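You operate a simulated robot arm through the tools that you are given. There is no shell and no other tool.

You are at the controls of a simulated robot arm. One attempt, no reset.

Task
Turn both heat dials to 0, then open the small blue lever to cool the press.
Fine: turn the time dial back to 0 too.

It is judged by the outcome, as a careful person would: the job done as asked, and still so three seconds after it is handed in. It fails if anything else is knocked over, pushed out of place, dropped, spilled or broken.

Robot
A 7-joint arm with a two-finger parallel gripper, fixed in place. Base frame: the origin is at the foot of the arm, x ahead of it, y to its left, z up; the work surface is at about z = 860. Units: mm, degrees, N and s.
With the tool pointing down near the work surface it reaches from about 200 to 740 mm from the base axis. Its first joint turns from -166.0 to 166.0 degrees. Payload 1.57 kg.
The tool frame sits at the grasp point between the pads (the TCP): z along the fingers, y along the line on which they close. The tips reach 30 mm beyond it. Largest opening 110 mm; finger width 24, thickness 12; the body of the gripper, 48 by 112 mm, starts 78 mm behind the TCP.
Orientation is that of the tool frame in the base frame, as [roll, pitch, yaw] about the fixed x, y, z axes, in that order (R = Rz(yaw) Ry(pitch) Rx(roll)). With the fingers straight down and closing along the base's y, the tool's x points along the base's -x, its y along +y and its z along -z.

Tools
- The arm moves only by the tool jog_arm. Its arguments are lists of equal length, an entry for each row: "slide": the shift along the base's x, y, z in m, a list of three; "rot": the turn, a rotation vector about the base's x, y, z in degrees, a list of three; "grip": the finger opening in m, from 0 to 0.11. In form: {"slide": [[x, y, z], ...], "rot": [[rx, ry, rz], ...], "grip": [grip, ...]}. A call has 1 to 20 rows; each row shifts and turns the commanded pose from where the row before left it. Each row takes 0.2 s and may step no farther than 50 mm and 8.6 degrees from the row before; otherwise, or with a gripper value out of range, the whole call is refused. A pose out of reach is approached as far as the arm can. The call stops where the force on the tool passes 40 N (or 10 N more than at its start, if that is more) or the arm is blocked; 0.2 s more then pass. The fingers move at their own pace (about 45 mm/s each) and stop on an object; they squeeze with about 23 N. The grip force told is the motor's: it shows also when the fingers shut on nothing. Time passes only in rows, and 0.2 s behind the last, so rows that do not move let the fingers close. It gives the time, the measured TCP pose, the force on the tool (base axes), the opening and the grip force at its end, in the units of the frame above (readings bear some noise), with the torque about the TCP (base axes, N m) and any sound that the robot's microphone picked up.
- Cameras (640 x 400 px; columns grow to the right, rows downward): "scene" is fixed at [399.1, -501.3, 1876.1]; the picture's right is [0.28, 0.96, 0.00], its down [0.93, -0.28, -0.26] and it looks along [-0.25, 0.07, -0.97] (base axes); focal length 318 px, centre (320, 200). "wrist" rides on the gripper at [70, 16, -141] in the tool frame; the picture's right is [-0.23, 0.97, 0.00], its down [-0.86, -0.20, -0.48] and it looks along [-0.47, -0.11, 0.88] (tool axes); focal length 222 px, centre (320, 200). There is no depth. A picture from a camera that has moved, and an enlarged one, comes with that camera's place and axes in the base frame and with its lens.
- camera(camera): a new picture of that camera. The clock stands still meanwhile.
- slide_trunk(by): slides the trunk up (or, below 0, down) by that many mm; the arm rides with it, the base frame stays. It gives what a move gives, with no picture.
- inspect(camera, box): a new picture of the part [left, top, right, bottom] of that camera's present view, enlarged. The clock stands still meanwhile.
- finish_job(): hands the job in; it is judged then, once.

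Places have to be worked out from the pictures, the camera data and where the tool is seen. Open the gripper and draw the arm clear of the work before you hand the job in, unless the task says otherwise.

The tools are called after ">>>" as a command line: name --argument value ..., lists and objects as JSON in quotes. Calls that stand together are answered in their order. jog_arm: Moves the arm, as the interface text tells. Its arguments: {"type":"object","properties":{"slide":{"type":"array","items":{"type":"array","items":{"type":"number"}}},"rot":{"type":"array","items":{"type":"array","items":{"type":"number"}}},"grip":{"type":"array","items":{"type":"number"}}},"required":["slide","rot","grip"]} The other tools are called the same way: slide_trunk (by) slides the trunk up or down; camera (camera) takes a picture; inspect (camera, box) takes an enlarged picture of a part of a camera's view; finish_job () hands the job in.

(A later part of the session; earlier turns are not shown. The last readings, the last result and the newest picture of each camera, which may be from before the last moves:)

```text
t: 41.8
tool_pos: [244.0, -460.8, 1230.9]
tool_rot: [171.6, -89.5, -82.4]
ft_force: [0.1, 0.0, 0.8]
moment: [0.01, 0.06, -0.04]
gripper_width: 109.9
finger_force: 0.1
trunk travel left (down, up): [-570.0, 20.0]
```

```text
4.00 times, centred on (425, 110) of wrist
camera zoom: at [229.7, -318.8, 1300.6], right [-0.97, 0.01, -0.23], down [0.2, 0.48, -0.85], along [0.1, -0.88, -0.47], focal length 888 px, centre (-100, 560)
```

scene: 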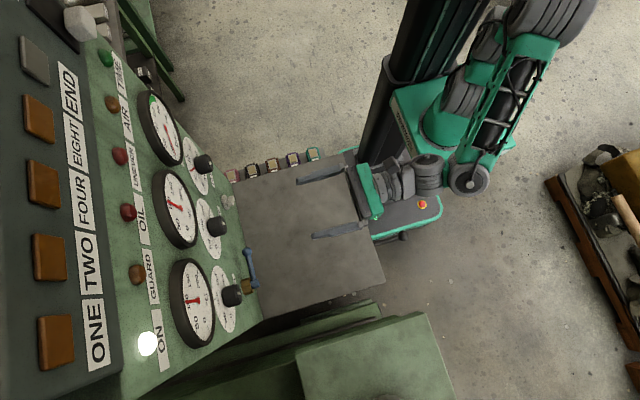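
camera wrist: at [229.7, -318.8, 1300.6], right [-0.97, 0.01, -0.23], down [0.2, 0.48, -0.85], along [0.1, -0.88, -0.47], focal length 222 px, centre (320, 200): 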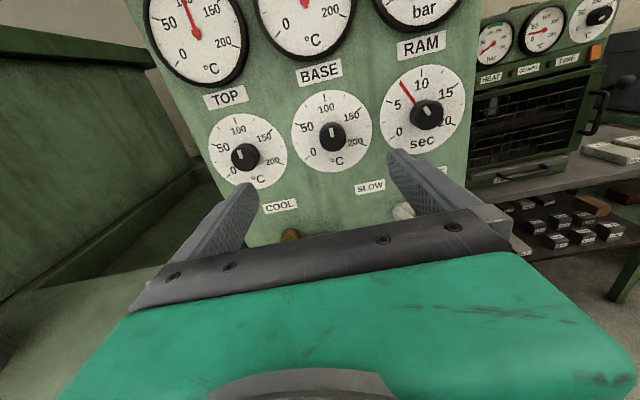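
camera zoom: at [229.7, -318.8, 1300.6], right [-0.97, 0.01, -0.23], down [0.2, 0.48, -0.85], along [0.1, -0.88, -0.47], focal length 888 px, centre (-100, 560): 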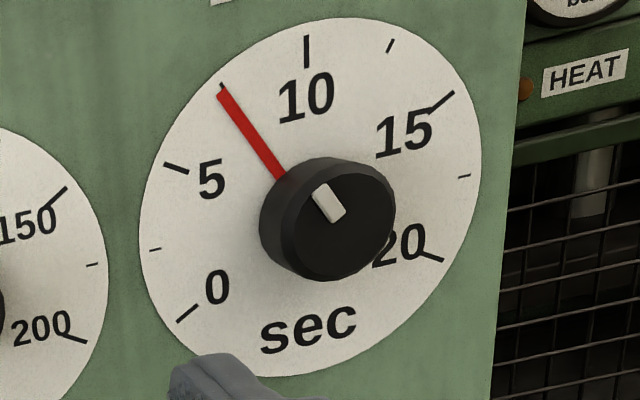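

Dial centres triangulate to time (79.4, 1214.6), base (225.8, 1215.4), top (372.6, 1215.8) in x,z on the panel plane y≈-696, knob faces at y≈-660, ~40 mm across. I move in front of the BASE knob and test the roll range (-64°) in free space.

>>> jog_arm --slide '[[-0.0045, -0.02, -0.004], [-0.0045, -0.02, -0.004], [-0.0045, -0.02, -0.004], [-0.0045, -0.02, -0.0036], [0, 0, 0], [0, 0, 0], [0, 0, 0], [0, 0, 0], [0, 0, 0], [0, 0, 0], [0, 0, 0], [0, 0, 0]]' --rot '[[-0.5, 0, 0.8], [0, 0, 0], [0, 0, 0], [0, 0, 0], [0, -8, 0], [0, -8, 0], [0, -8, 0], [0, -8, 0], [0, -8, 0], [0, -8, 0], [0, -8, 0], [0, -8, 0]]' --grip '[0.07, 0.07, 0.07, 0.07, 0.07, 0.07, 0.07, 0.07, 0.07, 0.07, 0.07, 0.07]'

```text
t: 44.4
tool_pos: [226.4, -540.4, 1214.7]
tool_rot: [-90.0, -25.9, -179.8]
ft_force: [0.6, -0.5, -0.2]
moment: [-0.02, 0.01, -0.03]
gripper_width: 70.1
finger_force: 0.1
trunk travel left (down, up): [-570.0, 20.0]
```

The -64° roll is fine. Now I test the full +128° return roll in free space.

>>> jog_arm --slide '[[0, 0, 0], [0, 0, 0], [0, 0, 0], [0, 0, 0], [0, 0, 0], [0, 0, 0], [0, 0, 0], [0, 0, 0], [0, 0, 0], [0, 0, 0], [0, 0, 0], [0, 0, 0], [0, 0, 0], [0, 0, 0], [0, 0, 0], [0, 0, 0]]' --rot '[[0, 8, 0], [0, 8, 0], [0, 8, 0], [0, 8, 0], [0, 8, 0], [0, 8, 0], [0, 8, 0], [0, 8, 0], [0, 8, 0], [0, 8, 0], [0, 8, 0], [0, 8, 0], [0, 8, 0], [0, 8, 0], [0, 8, 0], [0, 8, 0]]' --grip '[0.07, 0.07, 0.07, 0.07, 0.07, 0.07, 0.07, 0.07, 0.07, 0.07, 0.07, 0.07, 0.07, 0.07, 0.07, 0.07]'

```text
t: 47.8
tool_pos: [233.6, -501.9, 1132.5]
tool_rot: [89.7, -28.0, 0.1]
ft_force: [0.1, 0.5, -0.1]
moment: [-0.01, 0.0, 0.04]
gripper_width: 70.0
finger_force: 0.1
out of reach, approached as far as the arm can: row 13, 14, 15, 16
trunk travel left (down, up): [-570.0, 20.0]
```

The roll runs out at about +30°. I come back and test how far it goes in the negative direction instead.

>>> jog_arm --slide '[[-0.0018, -0.0096, 0.0206], [-0.0018, -0.0096, 0.0206], [-0.0018, -0.0096, 0.0206], [-0.0018, -0.0097, 0.0206], [0, 0, 0], [0, 0, 0], [0, 0, 0], [0, 0, 0], [0, 0, 0], [0, 0, 0], [0, 0, 0], [0, 0, 0], [0, 0, 0], [0, 0, 0], [0, 0, 0], [0, 0, 0], [0, 0, 0], [0, 0, 0], [0, 0, 0], [0, 0, 0]]' --rot '[[0, -8, 0], [0, -8, 0], [0, -8, 0], [0, -8, 0], [0, -8, 0], [0, -8, 0], [0, -8, 0], [0, -8, 0], [0, -8, 0], [0, -8, 0], [0, -8, 0], [0, -8, 0], [0, -8, 0], [0, -8, 0], [0, -8, 0], [0, -8, 0], [0, -8, 0], [0, -8, 0], [0, -8, 0], [0, -8, 0]]' --grip '[0.07, 0.07, 0.07, 0.07, 0.07, 0.07, 0.07, 0.07, 0.07, 0.07, 0.07, 0.07, 0.07, 0.07, 0.07, 0.07, 0.07, 0.07, 0.07, 0.07]'

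```text
t: 52.0
tool_pos: [228.1, -539.2, 1207.3]
tool_rot: [-90.0, 6.0, -179.8]
ft_force: [0.5, -0.7, 0.5]
moment: [-0.02, -0.02, -0.03]
gripper_width: 69.9
finger_force: 0.1
out of reach, approached as far as the arm can: row 1
trunk travel left (down, up): [-570.0, 20.0]
```

-96° is fine with no limit. I go a bit further to -120° and correct the position to in front of the BASE knob.

>>> jog_arm --slide '[[-0.0008, 0, 0.0027], [-0.0008, 0, 0.0027], [-0.0007, 0, 0.0027], [0, 0, 0]]' --rot '[[0, -8, 0], [0, -8, 0], [0, -8, 0], [0, 0, 0]]' --grip '[0.07, 0.07, 0.07, 0.07]'

>>> camera --camera "wrist"

>>> camera --camera "scene"

```text
t: 53.0
tool_pos: [225.6, -538.8, 1215.4]
tool_rot: [-89.9, 30.0, -179.8]
ft_force: [0.2, -0.5, -0.3]
moment: [-0.02, 0.0, -0.03]
gripper_width: 69.9
finger_force: 0.2
trunk travel left (down, up): [-570.0, 20.0]
```

```text
taken
camera wrist: at [172.3, -397.3, 1164.9], right [0.68, 0.0, -0.73], down [0.64, 0.48, 0.6], along [0.35, -0.88, 0.33], focal length 222 px, centre (320, 200)
```

wrist: 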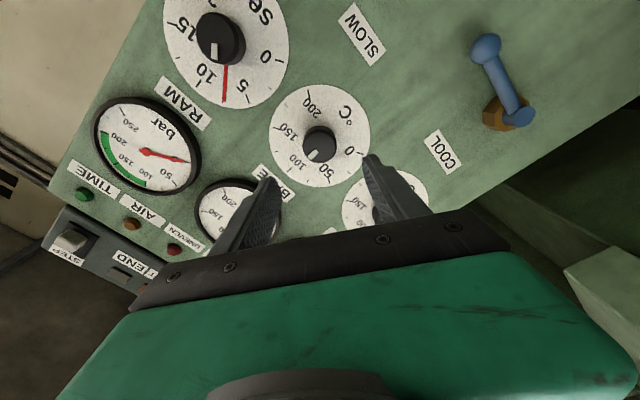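

```text
taken
```

scene: 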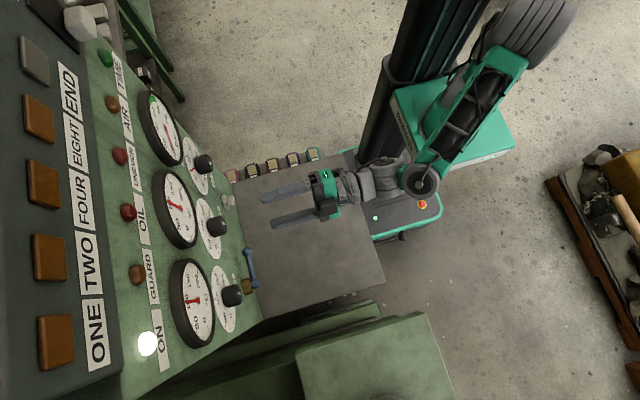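

I approach the BASE knob with fingers open 70 mm, first to y≈-635.

>>> jog_arm --slide '[[0, -0.025, 0], [0, -0.025, 0], [0, -0.025, 0], [0, -0.02, 0], [0, 0, 0]]' --rot '[[0, 0, 0], [0, 0, 0], [0, 0, 0], [0, 0, 0], [0, 0, 0]]' --grip '[0.07, 0.07, 0.07, 0.07, 0.07]'

>>> inspect --camera "wrist" --box '[200, 100, 440, 260]'

>>> inspect --camera "scene" --box '[170, 140, 350, 280]'

```text
t: 54.2
tool_pos: [225.3, -634.9, 1215.0]
tool_rot: [-90.0, 30.0, -179.9]
ft_force: [-0.1, 0.1, -0.4]
moment: [-0.01, 0.01, 0.0]
gripper_width: 69.9
finger_force: 0.1
trunk travel left (down, up): [-570.0, 20.0]
```

```text
2.50 times, centred on (320, 180) of wrist
camera zoom: at [171.8, -493.5, 1165.6], right [0.68, 0.0, -0.73], down [0.64, 0.48, 0.6], along [0.35, -0.88, 0.33], focal length 555 px, centre (320, 250)
```

zoom: 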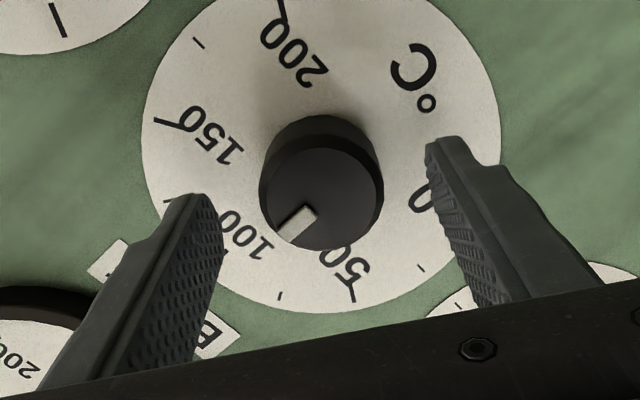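

```text
2.86 times, centred on (260, 210) of scene
camera zoom: at [399.1, -501.3, 1876.1], right [0.28, 0.96, 0.0], down [0.93, -0.28, -0.26], along [-0.25, 0.07, -0.97], focal length 910 px, centre (491, 171)
```

zoom: 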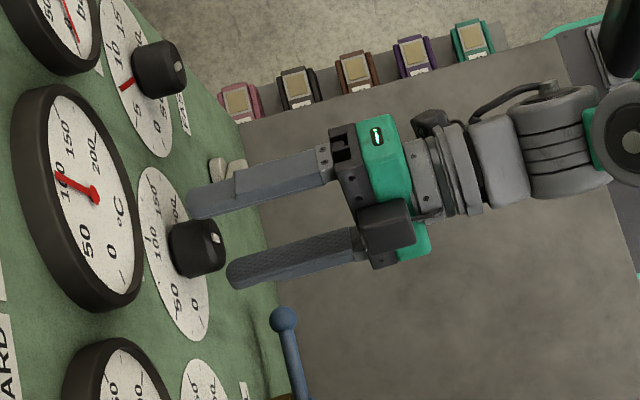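

The fingers straddle the knob. I go in another 17 mm and close on it.

>>> jog_arm --slide '[[0.0003, -0.009, 0.0002], [0, -0.008, 0.0], [0, 0, 0], [0, 0, 0], [0, 0, 0], [0, 0, 0]]' --rot '[[0, 0, 0], [0, 0, 0], [0, 0, 0], [0, 0, 0], [0, 0, 0], [0, 0, 0]]' --grip '[0.07, 0.07, 0.05, 0.03, 0.03, 0.03]'

```text
t: 55.6
tool_pos: [225.0, -652.3, 1215.7]
tool_rot: [-89.9, 30.0, -179.9]
ft_force: [-0.1, 0.0, -0.2]
moment: [0.01, 0.0, -0.01]
gripper_width: 41.6
finger_force: 33.7
trunk travel left (down, up): [-570.0, 20.0]
```

Well centred on the knob (41.6 mm). I turn it counter-clockwise (as the operator sees it) by 112° first.

>>> jog_arm --slide '[[0, 0, 0], [0, 0, 0], [0, 0, 0], [0, 0, 0], [0, 0, 0], [0, 0, 0], [0, 0, 0], [0, 0, 0], [0, 0, 0], [0, 0, 0], [0, 0, 0], [0, 0, 0], [0, 0, 0], [0, 0, 0]]' --rot '[[0, 8, 0], [0, 8, 0], [0, 8, 0], [0, 8, 0], [0, 8, 0], [0, 8, 0], [0, 8, 0], [0, 8, 0], [0, 8, 0], [0, 8, 0], [0, 8, 0], [0, 8, 0], [0, 8, 0], [0, 8, 0]]' --grip '[0.03, 0.03, 0.03, 0.03, 0.03, 0.03, 0.03, 0.03, 0.03, 0.03, 0.03, 0.03, 0.03, 0.03]'

>>> inspect --camera "wrist" --box '[200, 60, 440, 260]'

>>> inspect --camera "scene" --box '[170, 140, 350, 280]'

```text
t: 58.6
tool_pos: [225.2, -650.4, 1213.8]
tool_rot: [-91.3, -82.1, -178.8]
ft_force: [2.0, -3.1, -3.0]
moment: [0.19, -0.02, -0.15]
gripper_width: 41.5
finger_force: 44.3
trunk travel left (down, up): [-570.0, 20.0]
```

```text
2.00 times, centred on (320, 160) of wrist
camera zoom: at [199.0, -510.3, 1281.3], right [-0.93, 0.0, -0.36], down [0.31, 0.48, -0.82], along [0.17, -0.88, -0.45], focal length 444 px, centre (320, 280)
```

zoom: 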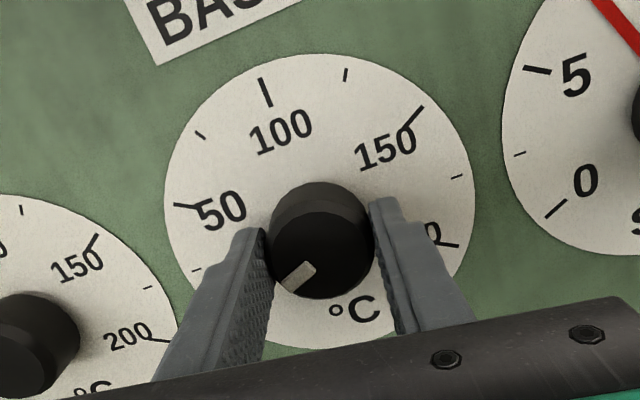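

```text
2.86 times, centred on (260, 210) of scene
camera zoom: at [399.1, -501.3, 1876.1], right [0.28, 0.96, 0.0], down [0.93, -0.28, -0.26], along [-0.25, 0.07, -0.97], focal length 910 px, centre (491, 171)
```

zoom: 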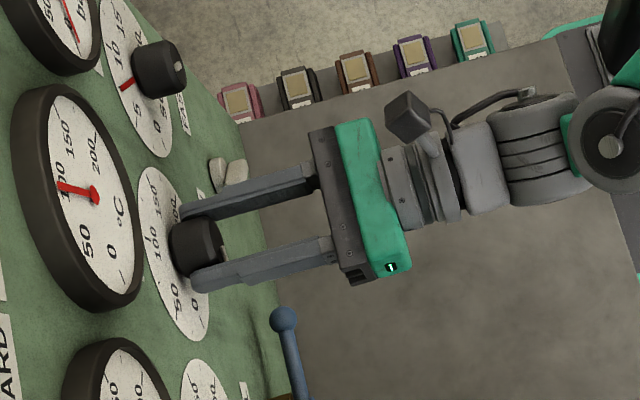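

The mark is now at about 114° left of top, so roughly 6° short of 0. I add 6° and check the torque.

>>> jog_arm --slide '[[0, 0, 0], [0, 0, 0]]' --rot '[[0, 3, 0], [0, 3, 0]]' --grip '[0.03, 0.03]'

>>> inspect --camera "wrist" --box '[220, 80, 420, 220]'

```text
t: 59.2
tool_pos: [225.5, -650.8, 1214.3]
tool_rot: [-94.2, -88.0, -175.8]
ft_force: [1.2, -2.8, -1.4]
moment: [0.34, -0.03, 0.0]
gripper_width: 41.6
finger_force: 45.5
trunk travel left (down, up): [-570.0, 20.0]
```

```text
2.86 times, centred on (320, 150) of wrist
camera zoom: at [206.0, -510.2, 1283.4], right [-0.97, 0.0, -0.26], down [0.23, 0.48, -0.85], along [0.12, -0.88, -0.46], focal length 635 px, centre (320, 343)
```

zoom: 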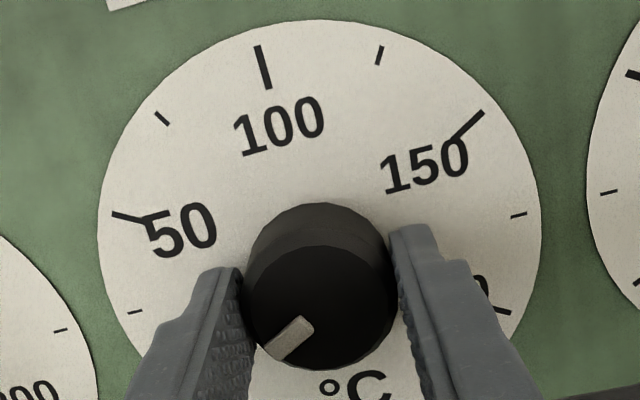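

Mark is around 119–125° left, i.e. near 0. I release and back off to check with a clear view.

>>> jog_arm --slide '[[0, 0, 0], [0, 0, 0], [0, 0.02, 0], [0, 0.03, 0], [0, 0.03, 0], [0, 0.03, 0], [0, 0.03, 0]]' --rot '[[0, 0, 0], [0, 0, 0], [0, 0, 0], [0, 0, 0], [0, 0, 0], [0, 0, 0], [0, 0, 0]]' --grip '[0.07, 0.07, 0.07, 0.07, 0.07, 0.08, 0.09]'

>>> inspect --camera "wrist" --box '[240, 70, 400, 190]'

>>> camera --camera "wrist"

```text
t: 60.8
tool_pos: [225.2, -510.0, 1215.8]
tool_rot: [-93.0, -87.9, -177.0]
ft_force: [-0.3, 0.6, -0.7]
moment: [0.01, 0.0, 0.03]
gripper_width: 89.8
finger_force: 0.0
trunk travel left (down, up): [-570.0, 20.0]
```

```text
3.33 times, centred on (320, 130) of wrist
camera zoom: at [206.1, -369.0, 1284.1], right [-0.97, 0.0, -0.26], down [0.23, 0.48, -0.85], along [0.13, -0.88, -0.46], focal length 740 px, centre (320, 433)
```

zoom: 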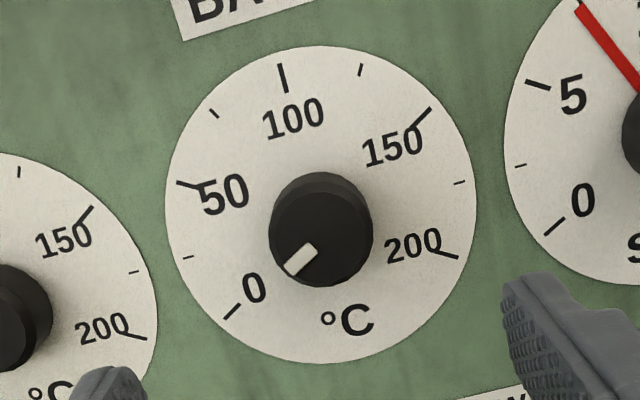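

```text
taken
camera wrist: at [206.1, -369.0, 1284.1], right [-0.97, 0.0, -0.26], down [0.23, 0.48, -0.85], along [0.13, -0.88, -0.46], focal length 222 px, centre (320, 200)
```

wrist: 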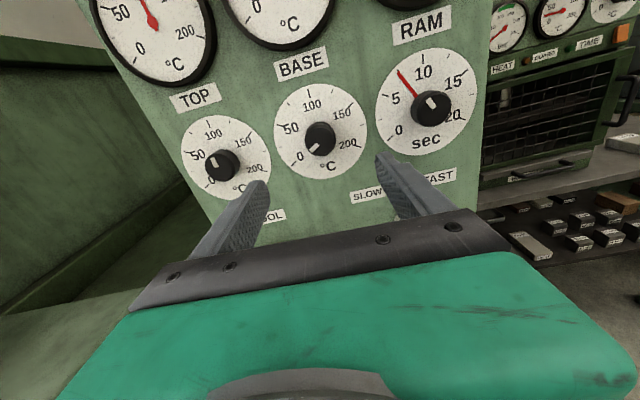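

BASE mark now reads 0 (≈120° left). Next the TOP knob: I roll back -118° in free space while moving in front of it (x≈372.6).

>>> jog_arm --slide '[[0.0098, -0.001, 0], [0.0098, -0.001, 0], [0.0098, -0.001, 0], [0.0098, -0.001, 0], [0.0098, -0.001, 0], [0.0098, -0.001, 0], [0.0098, -0.001, 0], [0.0098, -0.001, 0], [0.0098, -0.001, 0], [0.0098, -0.001, 0], [0.0098, -0.001, 0], [0.0098, -0.001, 0], [0.0098, -0.001, 0], [0.0098, -0.001, 0], [0.0102, -0.001, 0]]' --rot '[[0, -7.87, 0], [0, -7.87, 0], [0, -7.87, 0], [0, -7.87, 0], [0, -7.87, 0], [0, -7.87, 0], [0, -7.87, 0], [0, -7.87, 0], [0, -7.87, 0], [0, -7.87, 0], [0, -7.87, 0], [0, -7.87, 0], [0, -7.87, 0], [0, -7.87, 0], [0, -7.87, 0]]' --grip '[0.07, 0.07, 0.07, 0.07, 0.07, 0.07, 0.07, 0.07, 0.07, 0.07, 0.07, 0.07, 0.07, 0.07, 0.07]'

>>> camera --camera "scene"

>>> inspect --camera "wrist" --box '[200, 40, 520, 240]'

```text
t: 64.0
tool_pos: [371.9, -525.1, 1213.9]
tool_rot: [-90.0, 30.1, 180.0]
ft_force: [0.0, 0.3, 0.2]
moment: [-0.03, -0.03, -0.01]
gripper_width: 70.1
finger_force: 0.1
trunk travel left (down, up): [-570.0, 20.0]
```

```text
taken
```

scene: 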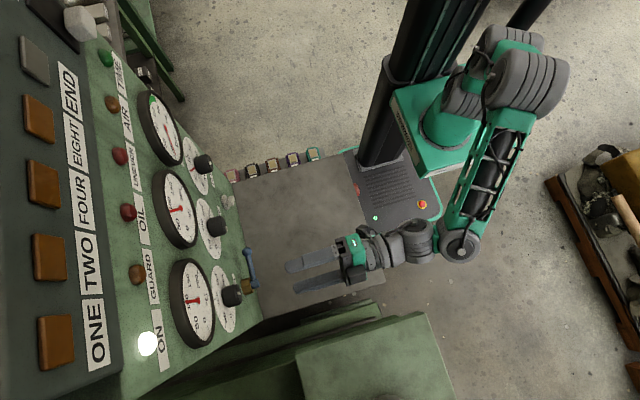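

```text
2.00 times, centred on (360, 140) of wrist
camera zoom: at [319.5, -384.4, 1164.8], right [0.69, 0.0, -0.73], down [0.64, 0.48, 0.6], along [0.35, -0.88, 0.33], focal length 444 px, centre (240, 320)
```

zoom: 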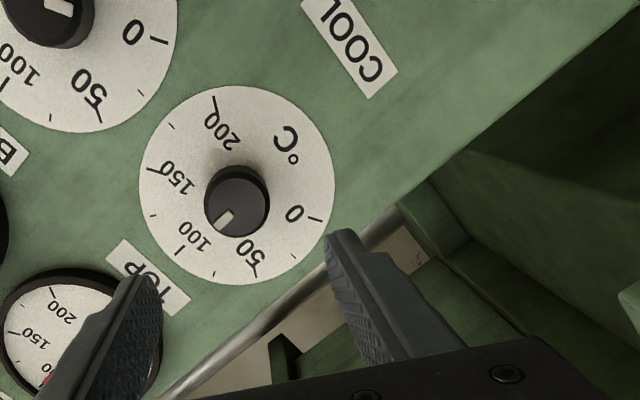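

TOP mark is at ~100, and its centre averages to x≈371.7. I approach it in steps.

>>> jog_arm --slide '[[0, -0.025, 0.0008], [0, -0.025, 0.0008], [0, -0.025, 0], [0, -0.025, 0], [0, -0.01, 0], [0, 0, 0]]' --rot '[[0, 0, 0], [0, 0, 0], [0, 0, 0], [0, 0, 0], [0, 0, 0], [0, 0, 0]]' --grip '[0.07, 0.07, 0.07, 0.07, 0.07, 0.07]'

>>> inspect --camera "wrist" --box '[200, 100, 440, 260]'

>>> inspect --camera "scene" --box '[170, 200, 350, 340]'

```text
t: 65.4
tool_pos: [371.6, -636.2, 1214.9]
tool_rot: [-90.0, 30.1, -180.0]
ft_force: [0.0, -0.3, 0.2]
moment: [0.0, -0.02, -0.03]
gripper_width: 69.9
finger_force: 0.0
trunk travel left (down, up): [-570.0, 20.0]
```

```text
2.50 times, centred on (320, 180) of wrist
camera zoom: at [319.8, -493.9, 1165.2], right [0.68, 0.0, -0.73], down [0.64, 0.48, 0.6], along [0.35, -0.88, 0.33], focal length 555 px, centre (320, 250)
```

zoom: 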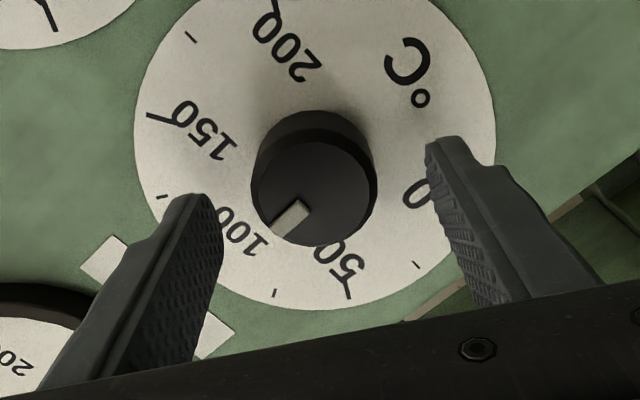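

```text
2.86 times, centred on (260, 270) of scene
camera zoom: at [399.1, -501.3, 1876.1], right [0.28, 0.96, 0.0], down [0.93, -0.28, -0.26], along [-0.25, 0.07, -0.97], focal length 910 px, centre (491, 0)
```

zoom: 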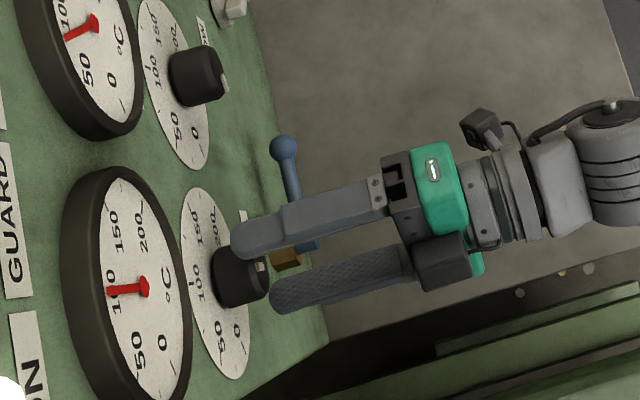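

Compared with the BASE grip view the knob sits ~2 mm to -x; I correct that, move in to y≈-652 and close.

>>> jog_arm --slide '[[-0.0018, -0.008, 0.0005], [0, -0.008, 0.0], [0, 0, 0], [0, 0, 0], [0, 0, 0], [0, 0, 0]]' --rot '[[0, 0, 0], [0, 0, 0], [0, 0, 0], [0, 0, 0], [0, 0, 0], [0, 0, 0]]' --grip '[0.07, 0.07, 0.05, 0.03, 0.03, 0.03]'

```text
t: 66.8
tool_pos: [370.6, -652.4, 1215.4]
tool_rot: [-90.0, 30.0, -179.9]
ft_force: [1.0, -0.3, -3.5]
moment: [0.09, -0.02, 0.22]
gripper_width: 41.4
finger_force: 33.5
trunk travel left (down, up): [-570.0, 20.0]
```

Gripped with only a small side force. I turn 112° counter-clockwise.

>>> jog_arm --slide '[[0.0004, 0, -0.0008], [0, 0, 0], [0, 0, 0], [0, 0, 0], [0, 0, 0], [0, 0, 0], [0, 0, 0], [0, 0, 0], [0, 0, 0], [0, 0, 0], [0, 0, 0], [0, 0, 0], [0, 0, 0], [0, 0, 0]]' --rot '[[0, 8, 0], [0, 8, 0], [0, 8, 0], [0, 8, 0], [0, 8, 0], [0, 8, 0], [0, 8, 0], [0, 8, 0], [0, 8, 0], [0, 8, 0], [0, 8, 0], [0, 8, 0], [0, 8, 0], [0, 8, 0]]' --grip '[0.03, 0.03, 0.03, 0.03, 0.03, 0.03, 0.03, 0.03, 0.03, 0.03, 0.03, 0.03, 0.03, 0.03]'

>>> inspect --camera "wrist" --box '[220, 80, 420, 220]'

```text
t: 69.8
tool_pos: [370.4, -651.8, 1214.1]
tool_rot: [-92.5, -82.1, -177.7]
ft_force: [-10.2, 11.7, -24.6]
moment: [-0.21, -0.06, 0.04]
gripper_width: 41.6
finger_force: 45.2
trunk travel left (down, up): [-570.0, 20.0]
```

```text
2.86 times, centred on (320, 150) of wrist
camera zoom: at [344.4, -511.2, 1280.9], right [-0.93, 0.0, -0.36], down [0.31, 0.48, -0.82], along [0.17, -0.88, -0.45], focal length 635 px, centre (320, 343)
```

zoom: 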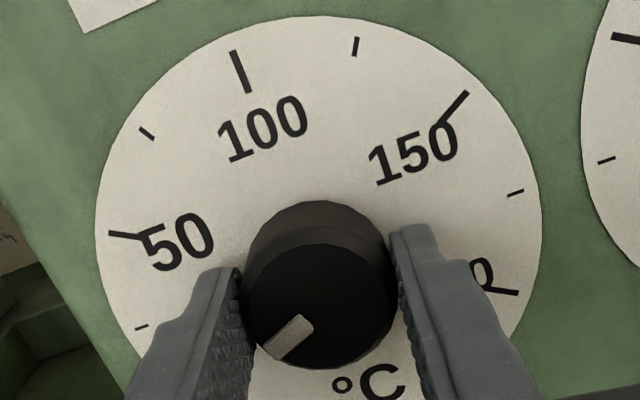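

The mark is at about 116°, so ~4° short; there is some side load to relieve. I ease the load and add 4°.

>>> jog_arm --slide '[[-0.0004, 0.0004, -0.0008], [-0.0002, 0.0002, -0.0004], [0, 0, 0]]' --rot '[[0, 2, 0], [0, 2, 0], [0, 0, 0]]' --grip '[0.03, 0.03, 0.03]'

>>> inspect --camera "wrist" --box '[220, 80, 420, 220]'

```text
t: 70.6
tool_pos: [369.2, -652.9, 1213.4]
tool_rot: [-94.0, -86.0, -176.1]
ft_force: [-7.5, 8.0, -18.7]
moment: [1.29, 0.0, -0.19]
gripper_width: 41.4
finger_force: 44.8
trunk travel left (down, up): [-570.0, 20.0]
```

```text
2.86 times, centred on (320, 150) of wrist
camera zoom: at [348.8, -511.2, 1282.3], right [-0.96, 0.0, -0.29], down [0.26, 0.48, -0.84], along [0.14, -0.88, -0.46], focal length 635 px, centre (320, 343)
```

zoom: 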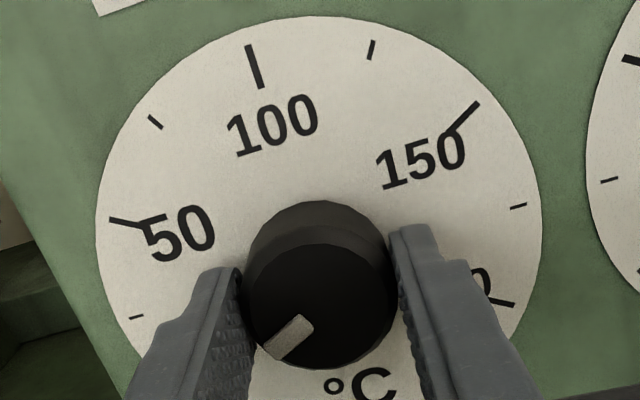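

I release and back off to check the TOP reading with a clear view.

>>> jog_arm --slide '[[0, 0, 0], [0, 0, 0], [0, 0.02, 0], [0, 0.03, 0], [0, 0.03, 0], [0, 0.03, 0], [0, 0.03, 0]]' --rot '[[0, 0, 0], [0, 0, 0], [0, 0, 0], [0, 0, 0], [0, 0, 0], [0, 0, 0], [0, 0, 0]]' --grip '[0.07, 0.07, 0.07, 0.07, 0.07, 0.08, 0.09]'

>>> inspect --camera "wrist" --box '[240, 70, 400, 190]'

>>> camera --camera "wrist"

```text
t: 72.2
tool_pos: [368.9, -510.8, 1215.8]
tool_rot: [-90.8, -85.9, -179.2]
ft_force: [-0.1, 0.0, -0.7]
moment: [0.0, 0.05, -0.04]
gripper_width: 90.1
finger_force: 0.1
trunk travel left (down, up): [-570.0, 20.0]
```

```text
3.33 times, centred on (320, 130) of wrist
camera zoom: at [347.9, -369.6, 1283.0], right [-0.96, 0.0, -0.3], down [0.26, 0.48, -0.84], along [0.14, -0.88, -0.46], focal length 740 px, centre (320, 433)
```

zoom: 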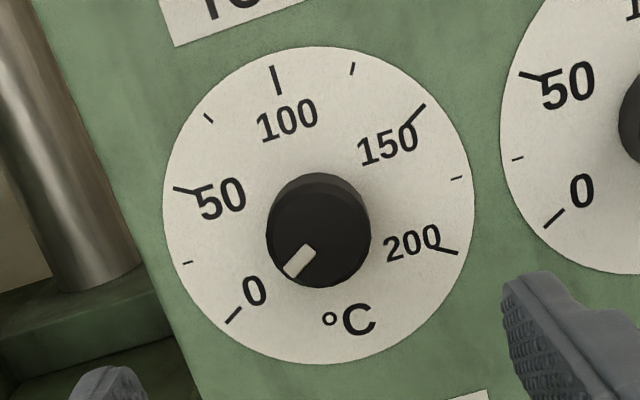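

```text
taken
camera wrist: at [347.9, -369.6, 1283.0], right [-0.96, 0.0, -0.3], down [0.26, 0.48, -0.84], along [0.14, -0.88, -0.46], focal length 222 px, centre (320, 200)
```

wrist: 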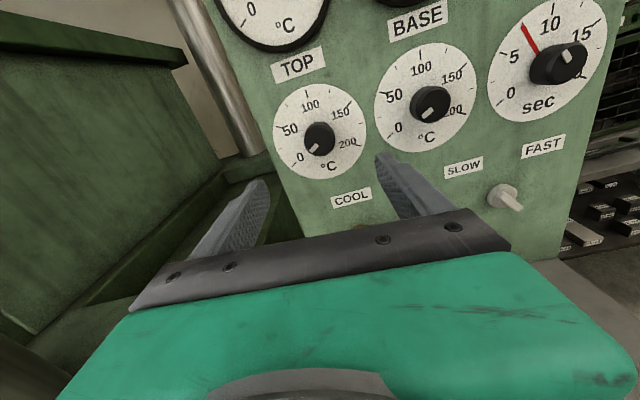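

I zoom in strongly on the TOP knob and its 0 tick to measure the angle accurately.

>>> inspect --camera "wrist" --box '[284, 118, 348, 168]'

>>> inspect --camera "wrist" --box '[394, 82, 464, 132]'

```text
8.00 times, centred on (316, 143) of wrist
camera zoom: at [347.9, -369.6, 1283.0], right [-0.96, 0.0, -0.3], down [0.26, 0.48, -0.84], along [0.14, -0.88, -0.46], focal length 1777 px, centre (352, 656)
```

zoom: 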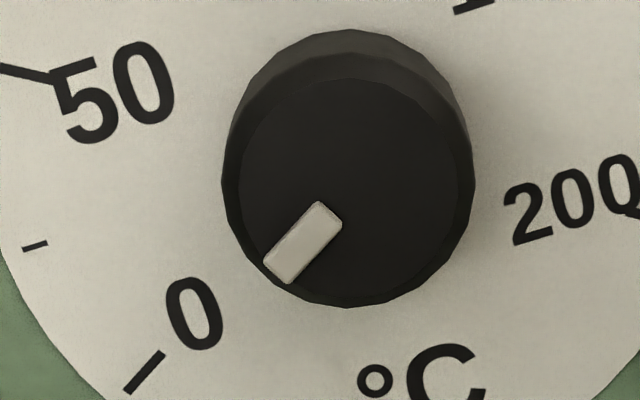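

```text
8.00 times, centred on (429, 107) of wrist
camera zoom: at [347.9, -369.6, 1283.0], right [-0.96, 0.0, -0.3], down [0.26, 0.48, -0.84], along [0.14, -0.88, -0.46], focal length 1777 px, centre (-552, 944)
```

zoom: 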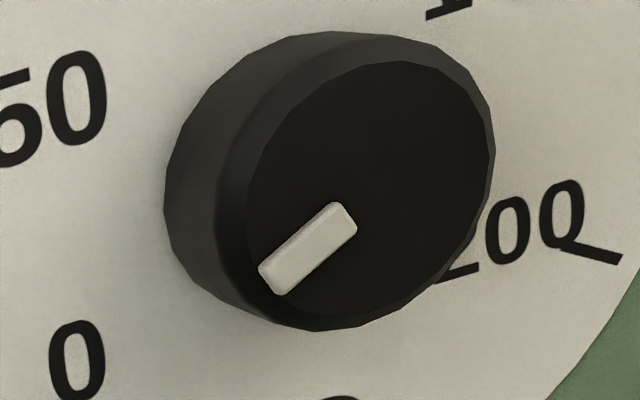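

TOP's mark is parallel to its 0 tick: it reads 0. I move back in front of BASE to measure it the same way.

>>> jog_arm --slide '[[-0.036, 0, 0], [-0.036, 0, 0], [-0.036, 0, 0], [-0.036, 0, 0]]' --rot '[[0, 0, 0], [0, 0, 0], [0, 0, 0], [0, 0, 0]]' --grip '[0.09, 0.09, 0.09, 0.09]'

>>> inspect --camera "wrist" --box '[284, 118, 348, 168]'

>>> camera --camera "wrist"

```text
t: 73.2
tool_pos: [226.4, -509.2, 1214.9]
tool_rot: [-91.1, -85.9, -178.9]
ft_force: [-0.5, 0.0, -0.5]
moment: [0.05, -0.02, 0.01]
gripper_width: 90.0
finger_force: 0.0
trunk travel left (down, up): [-570.0, 20.0]
```

```text
8.00 times, centred on (316, 143) of wrist
camera zoom: at [204.2, -368.6, 1283.2], right [-0.96, 0.0, -0.3], down [0.26, 0.48, -0.84], along [0.14, -0.88, -0.46], focal length 1777 px, centre (352, 656)
```

zoom: 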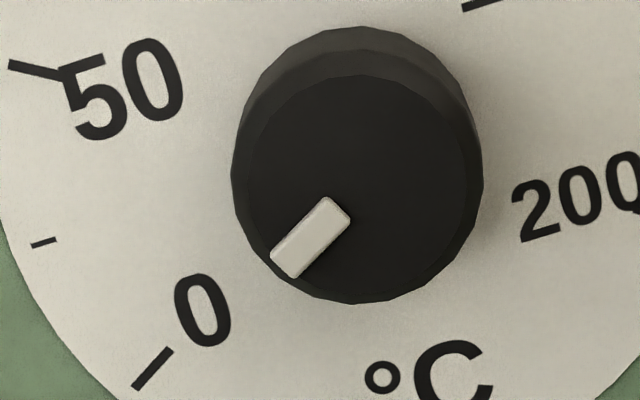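

```text
taken
camera wrist: at [204.2, -368.6, 1283.2], right [-0.96, 0.0, -0.3], down [0.26, 0.48, -0.84], along [0.14, -0.88, -0.46], focal length 222 px, centre (320, 200)
```

wrist: 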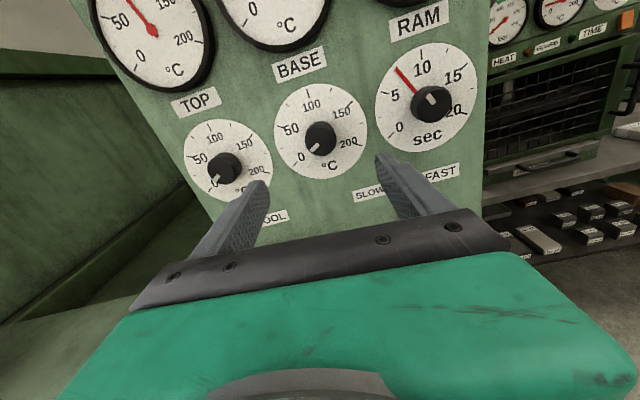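

BASE's mark is also parallel to its 0 tick — both heat dials read 0. Now to the time dial (x≈80), rolling back about -100° in free space on the way.

>>> jog_arm --slide '[[-0.0113, -0.0015, 0], [-0.0113, -0.0015, 0], [-0.0113, -0.0015, 0], [-0.0113, -0.0015, 0], [-0.0113, -0.0015, 0], [-0.0113, -0.0015, 0], [-0.0113, -0.0015, 0], [-0.0113, -0.0015, 0], [-0.0113, -0.0015, 0], [-0.0113, -0.0015, 0], [-0.0113, -0.0015, 0], [-0.0113, -0.0015, 0], [-0.0108, -0.0015, 0.0004]]' --rot '[[0, -7.7, 0], [0, -7.7, 0], [0, -7.7, 0], [0, -7.7, 0], [0, -7.7, 0], [0, -7.7, 0], [0, -7.7, 0], [0, -7.7, 0], [0, -7.7, 0], [0, -7.7, 0], [0, -7.7, 0], [0, -7.7, 0], [0, -7.7, 0]]' --grip '[0.07, 0.07, 0.07, 0.07, 0.07, 0.07, 0.07, 0.07, 0.07, 0.07, 0.07, 0.07, 0.07]'

>>> camera --camera "scene"

>>> camera --camera "wrist"

```text
t: 76.0
tool_pos: [80.2, -531.0, 1213.5]
tool_rot: [-89.9, 14.3, -179.9]
ft_force: [-0.4, 0.0, -0.2]
moment: [0.0, -0.01, 0.0]
gripper_width: 70.0
finger_force: 0.1
trunk travel left (down, up): [-570.0, 20.0]
```

```text
taken
```

scene: 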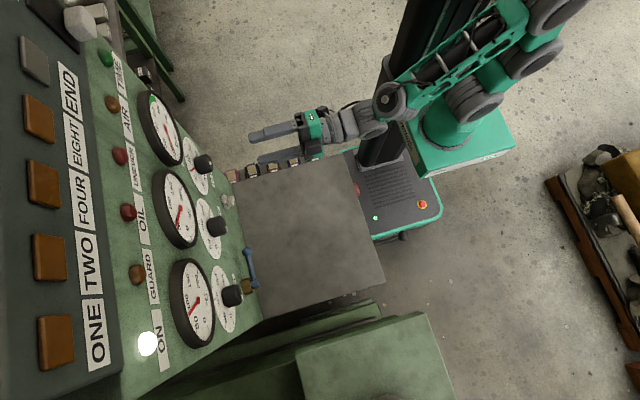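

```text
taken
camera wrist: at [15.6, -389.5, 1180.9], right [0.46, 0.0, -0.89], down [0.78, 0.48, 0.4], along [0.43, -0.88, 0.22], focal length 222 px, centre (320, 200)
```

wrist: 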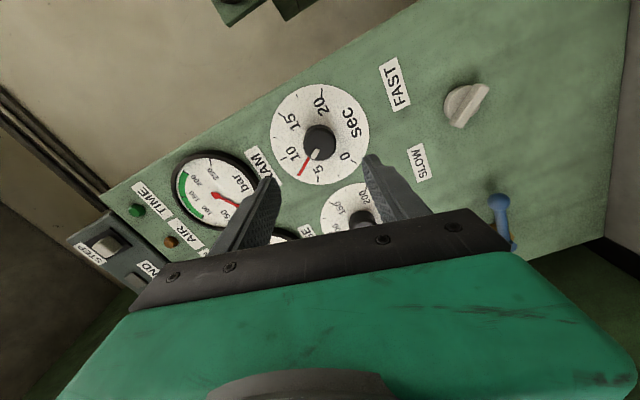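

Reach is fine here. I approach the time knob to y≈-635 and check centring.

>>> jog_arm --slide '[[0, -0.025, 0.001], [0, -0.025, 0.0009], [0, -0.025, 0], [0, -0.02, 0], [0, -0.009, 0], [0, 0, 0]]' --rot '[[0, 0, 0], [0, 0, 0], [0, 0, 0], [0, 0, 0], [0, 0, 0], [0, 0, 0]]' --grip '[0.07, 0.07, 0.07, 0.07, 0.07, 0.07]'

>>> inspect --camera "wrist" --box '[200, 100, 440, 260]'

>>> inspect --camera "scene" --box '[150, 90, 330, 230]'

```text
t: 77.4
tool_pos: [81.5, -636.4, 1217.9]
tool_rot: [-90.0, 14.2, -179.9]
ft_force: [-0.5, 0.4, 0.8]
moment: [0.0, -0.03, -0.01]
gripper_width: 70.2
finger_force: 0.0
trunk travel left (down, up): [-570.0, 20.0]
```

```text
2.50 times, centred on (320, 180) of wrist
camera zoom: at [16.2, -494.6, 1183.6], right [0.46, 0.0, -0.89], down [0.78, 0.48, 0.4], along [0.43, -0.88, 0.22], focal length 555 px, centre (320, 250)
```

zoom: 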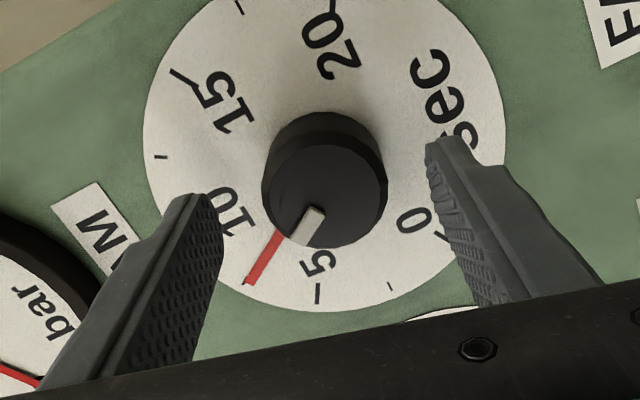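

```text
2.86 times, centred on (240, 160) of scene
camera zoom: at [399.1, -501.3, 1876.1], right [0.28, 0.96, 0.0], down [0.93, -0.28, -0.26], along [-0.25, 0.07, -0.97], focal length 910 px, centre (549, 314)
```

zoom: 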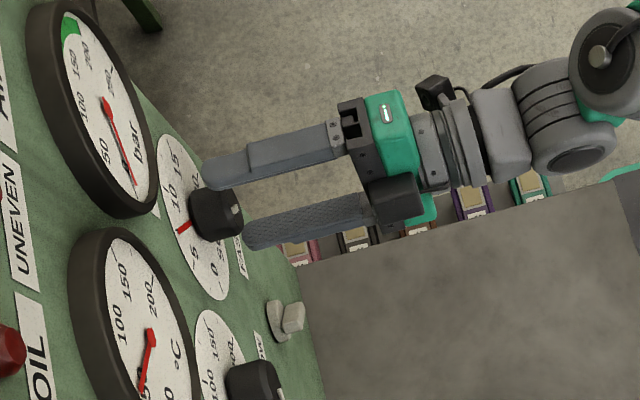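

Centring looks like the BASE case. I move in with a 1 mm downward correction and close on the knob.

>>> jog_arm --slide '[[0.0002, -0.008, -0.001], [0, -0.008, 0.0], [0, 0, 0], [0, 0, 0], [0, 0, 0], [0, 0, 0]]' --rot '[[0, 0, 0], [0, 0, 0], [0, 0, 0], [0, 0, 0], [0, 0, 0], [0, 0, 0]]' --grip '[0.07, 0.07, 0.05, 0.03, 0.03, 0.03]'

```text
t: 78.8
tool_pos: [81.0, -651.9, 1214.7]
tool_rot: [-90.1, 14.1, -179.9]
ft_force: [0.8, 1.8, -7.4]
moment: [-0.16, 0.02, -0.03]
gripper_width: 42.0
finger_force: 33.9
trunk travel left (down, up): [-570.0, 20.0]
```

Gripped, with a small downward push; I ease that and turn 84° counter-clockwise.

>>> jog_arm --slide '[[0, 0, -0.0015], [0, 0, 0], [0, 0, 0], [0, 0, 0], [0, 0, 0], [0, 0, 0], [0, 0, 0], [0, 0, 0], [0, 0, 0], [0, 0, 0], [0, 0, 0], [0, 0, 0]]' --rot '[[0, 7, 0], [0, 7, 0], [0, 7, 0], [0, 7, 0], [0, 7, 0], [0, 7, 0], [0, 7, 0], [0, 7, 0], [0, 7, 0], [0, 7, 0], [0, 7, 0], [0, 7, 0]]' --grip '[0.03, 0.03, 0.03, 0.03, 0.03, 0.03, 0.03, 0.03, 0.03, 0.03, 0.03, 0.03]'

>>> inspect --camera "wrist" --box '[220, 80, 420, 220]'

```text
t: 81.4
tool_pos: [79.3, -650.6, 1215.4]
tool_rot: [-90.4, -70.0, -179.6]
ft_force: [-0.2, -0.7, -5.4]
moment: [0.08, -0.05, -0.16]
gripper_width: 41.5
finger_force: 45.4
trunk travel left (down, up): [-570.0, 20.0]
```

```text
2.86 times, centred on (320, 150) of wrist
camera zoom: at [40.5, -510.2, 1274.4], right [-0.84, 0.0, -0.55], down [0.48, 0.48, -0.73], along [0.26, -0.88, -0.4], focal length 635 px, centre (320, 343)
```

zoom: 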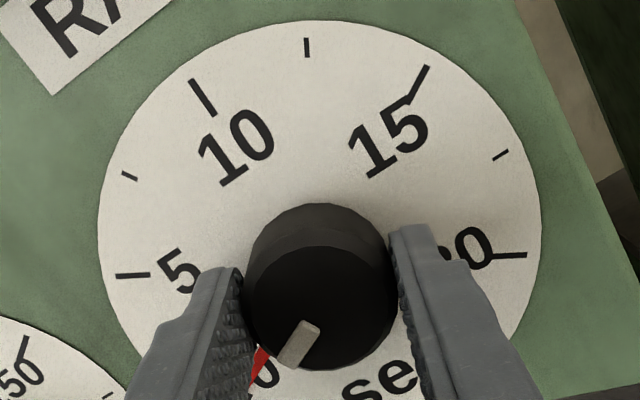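

The mark is close to 0 already (~118°). I add 2°, release and back off to measure.

>>> jog_arm --slide '[[0, 0, 0], [0, 0, 0], [0, 0, 0], [0, 0, 0], [0, 0.02, 0], [0, 0.03, 0], [0, 0.03, 0], [0, 0.03, 0], [0, 0.03, 0]]' --rot '[[0, 2, 0], [0, 0, 0], [0, 0, 0], [0, 0, 0], [0, 0, 0], [0, 0, 0], [0, 0, 0], [0, 0, 0], [0, 0, 0]]' --grip '[0.03, 0.03, 0.07, 0.07, 0.07, 0.07, 0.07, 0.08, 0.09]'

>>> inspect --camera "wrist" --box '[284, 118, 348, 168]'

>>> camera --camera "wrist"

```text
t: 83.4
tool_pos: [79.4, -511.1, 1215.2]
tool_rot: [-90.2, -71.9, -179.9]
ft_force: [0.1, 0.6, 0.8]
moment: [0.0, -0.01, 0.01]
gripper_width: 89.9
finger_force: 0.0
trunk travel left (down, up): [-570.0, 20.0]
```

```text
8.00 times, centred on (316, 143) of wrist
camera zoom: at [42.4, -369.9, 1275.8], right [-0.85, 0.0, -0.52], down [0.46, 0.48, -0.75], along [0.25, -0.88, -0.41], focal length 1777 px, centre (352, 656)
```

zoom: 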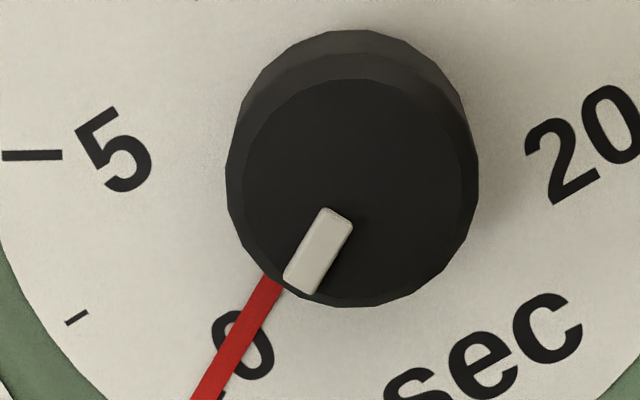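

```text
taken
camera wrist: at [42.4, -369.9, 1275.8], right [-0.85, 0.0, -0.52], down [0.46, 0.48, -0.75], along [0.25, -0.88, -0.41], focal length 222 px, centre (320, 200)
```

wrist: 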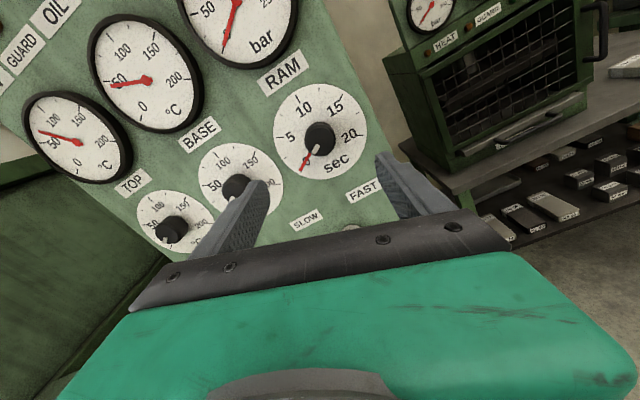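

>>> inspect --camera "wrist" --box '[270, 110, 350, 190]'

>>> inspect --camera "wrist" --box '[290, 150, 322, 174]'

```text
5.00 times, centred on (310, 150) of wrist
camera zoom: at [42.4, -369.9, 1275.8], right [-0.85, 0.0, -0.52], down [0.46, 0.48, -0.75], along [0.25, -0.88, -0.41], focal length 1111 px, centre (370, 450)
```

zoom: 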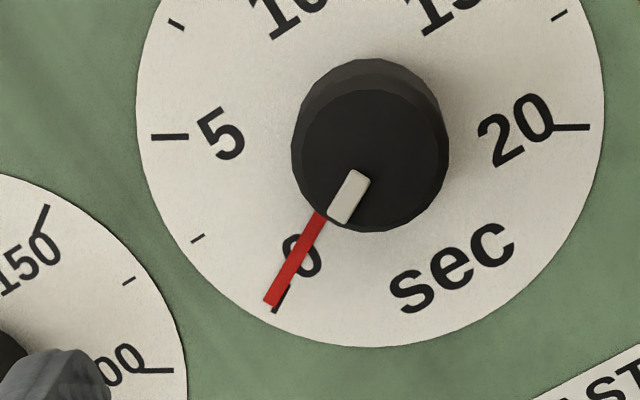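

```text
16.00 times, centred on (306, 162) of wrist
camera zoom: at [42.4, -369.9, 1275.8], right [-0.85, 0.0, -0.52], down [0.46, 0.48, -0.75], along [0.25, -0.88, -0.41], focal length 3554 px, centre (544, 808)
```

zoom: 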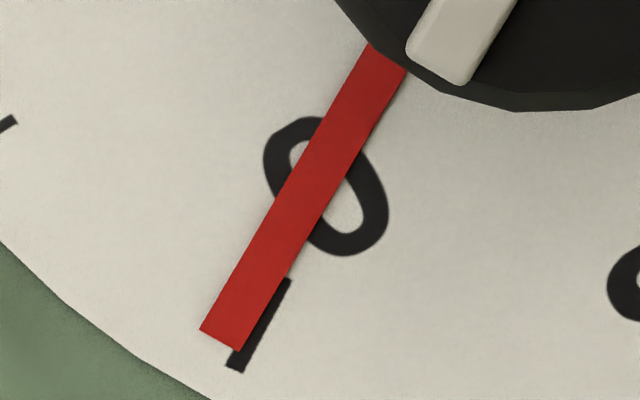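

The time hand is ~3° (0.25 s) short of 0. I go back in, regrip and nudge it 3° more.

>>> jog_arm --slide '[[0, -0.03, 0], [0, -0.03, 0], [0, -0.03, 0], [0, -0.03, 0], [0, -0.02, 0], [0, 0, 0], [0, 0, 0], [0, 0, 0], [0, 0, 0]]' --rot '[[0, 0, 0], [0, 0, 0], [0, 0, 0], [0, 0, 0], [0, 0, 0], [0, 0, 0], [0, 0, 0], [0, 0, 0], [0, 0, 0]]' --grip '[0.07, 0.07, 0.07, 0.07, 0.07, 0.05, 0.03, 0.03, 0.03]'

```text
t: 85.4
tool_pos: [80.4, -650.7, 1216.0]
tool_rot: [-90.2, -71.8, -179.9]
ft_force: [-0.6, -0.6, 0.6]
moment: [-0.02, 0.01, -0.01]
gripper_width: 41.6
finger_force: 33.7
trunk travel left (down, up): [-570.0, 20.0]
```

Clean grip, no side force. I turn 3° and hold.

>>> jog_arm --slide '[[0, 0, 0], [0, 0, 0], [0, 0, 0]]' --rot '[[0, 1.5, 0], [0, 1.5, 0], [0, 0, 0]]' --grip '[0.03, 0.03, 0.03]'

>>> jog_arm --slide '[[0, 0, 0], [0, 0, 0], [0, 0.02, 0], [0, 0.03, 0], [0, 0.03, 0], [0, 0.03, 0], [0, 0.03, 0]]' --rot '[[0, 0, 0], [0, 0, 0], [0, 0, 0], [0, 0, 0], [0, 0, 0], [0, 0, 0], [0, 0, 0]]' --grip '[0.07, 0.07, 0.07, 0.07, 0.07, 0.08, 0.09]'

>>> inspect --camera "wrist" --box '[270, 110, 350, 190]'

>>> inspect --camera "wrist" --box '[290, 150, 322, 174]'

```text
t: 86.2
tool_pos: [80.2, -651.1, 1215.3]
tool_rot: [-90.4, -74.9, -179.6]
ft_force: [-0.9, -1.4, 1.3]
moment: [0.03, -0.56, 0.06]
gripper_width: 41.1
finger_force: 44.5
trunk travel left (down, up): [-570.0, 20.0]
```

```text
t: 87.8
tool_pos: [79.7, -511.1, 1216.3]
tool_rot: [-90.1, -74.8, -179.8]
ft_force: [-0.1, -0.3, 0.6]
moment: [0.0, 0.03, -0.01]
gripper_width: 90.2
finger_force: 0.1
trunk travel left (down, up): [-570.0, 20.0]
```

```text
5.00 times, centred on (310, 150) of wrist
camera zoom: at [45.2, -369.9, 1278.0], right [-0.88, 0.0, -0.47], down [0.42, 0.48, -0.77], along [0.23, -0.88, -0.42], focal length 1111 px, centre (370, 450)
```

zoom: 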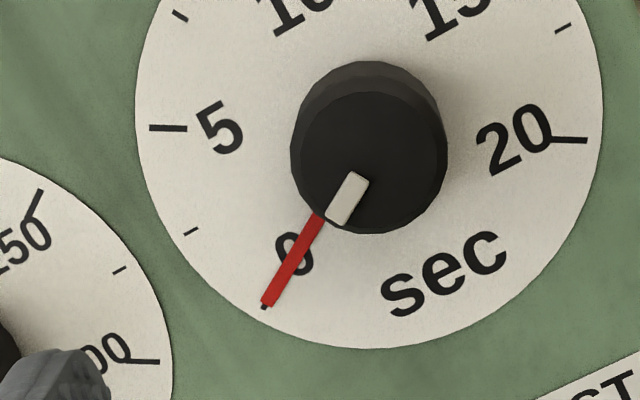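

```text
16.00 times, centred on (306, 162) of wrist
camera zoom: at [45.2, -369.9, 1278.0], right [-0.88, 0.0, -0.47], down [0.42, 0.48, -0.77], along [0.23, -0.88, -0.42], focal length 3554 px, centre (544, 808)
```

zoom: 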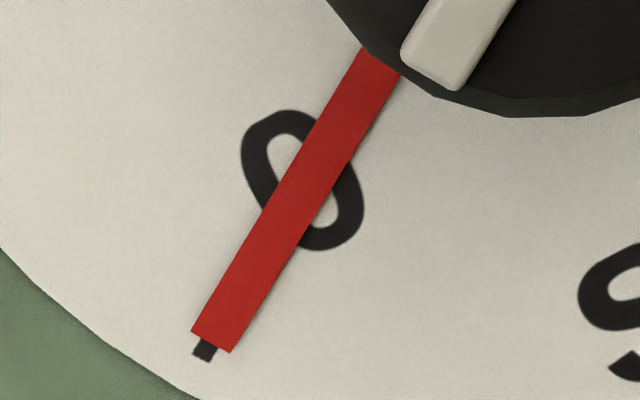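

The time hand now lies exactly on the 0 tick. Next the blue lever: I move back and over to x≈300 for a view of the lever and a last check of the heat dials.

>>> jog_arm --slide '[[0.03, 0.005, 0], [0.03, 0.005, 0], [0.03, 0.005, 0], [0.03, 0.005, 0], [0.03, 0.005, 0], [0.03, 0.005, 0], [0.03, 0.005, 0]]' --rot '[[0, 0, 0], [0, 0, 0], [0, 0, 0], [0, 0, 0], [0, 0, 0], [0, 0, 0], [0, 0, 0]]' --grip '[0.11, 0.11, 0.11, 0.11, 0.11, 0.11, 0.11]'

>>> camera --camera "wrist"

```text
t: 89.4
tool_pos: [290.7, -475.0, 1212.1]
tool_rot: [-90.4, -74.9, -179.6]
ft_force: [0.1, -0.3, -0.6]
moment: [0.01, 0.0, -0.03]
gripper_width: 110.0
finger_force: 0.1
trunk travel left (down, up): [-570.0, 20.0]
```

```text
taken
camera wrist: at [256.6, -333.6, 1275.7], right [-0.88, 0.0, -0.47], down [0.42, 0.48, -0.77], along [0.23, -0.88, -0.42], focal length 222 px, centre (320, 200)
```

wrist: 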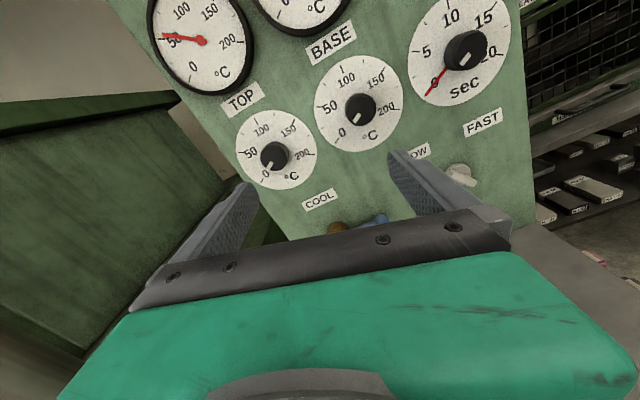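

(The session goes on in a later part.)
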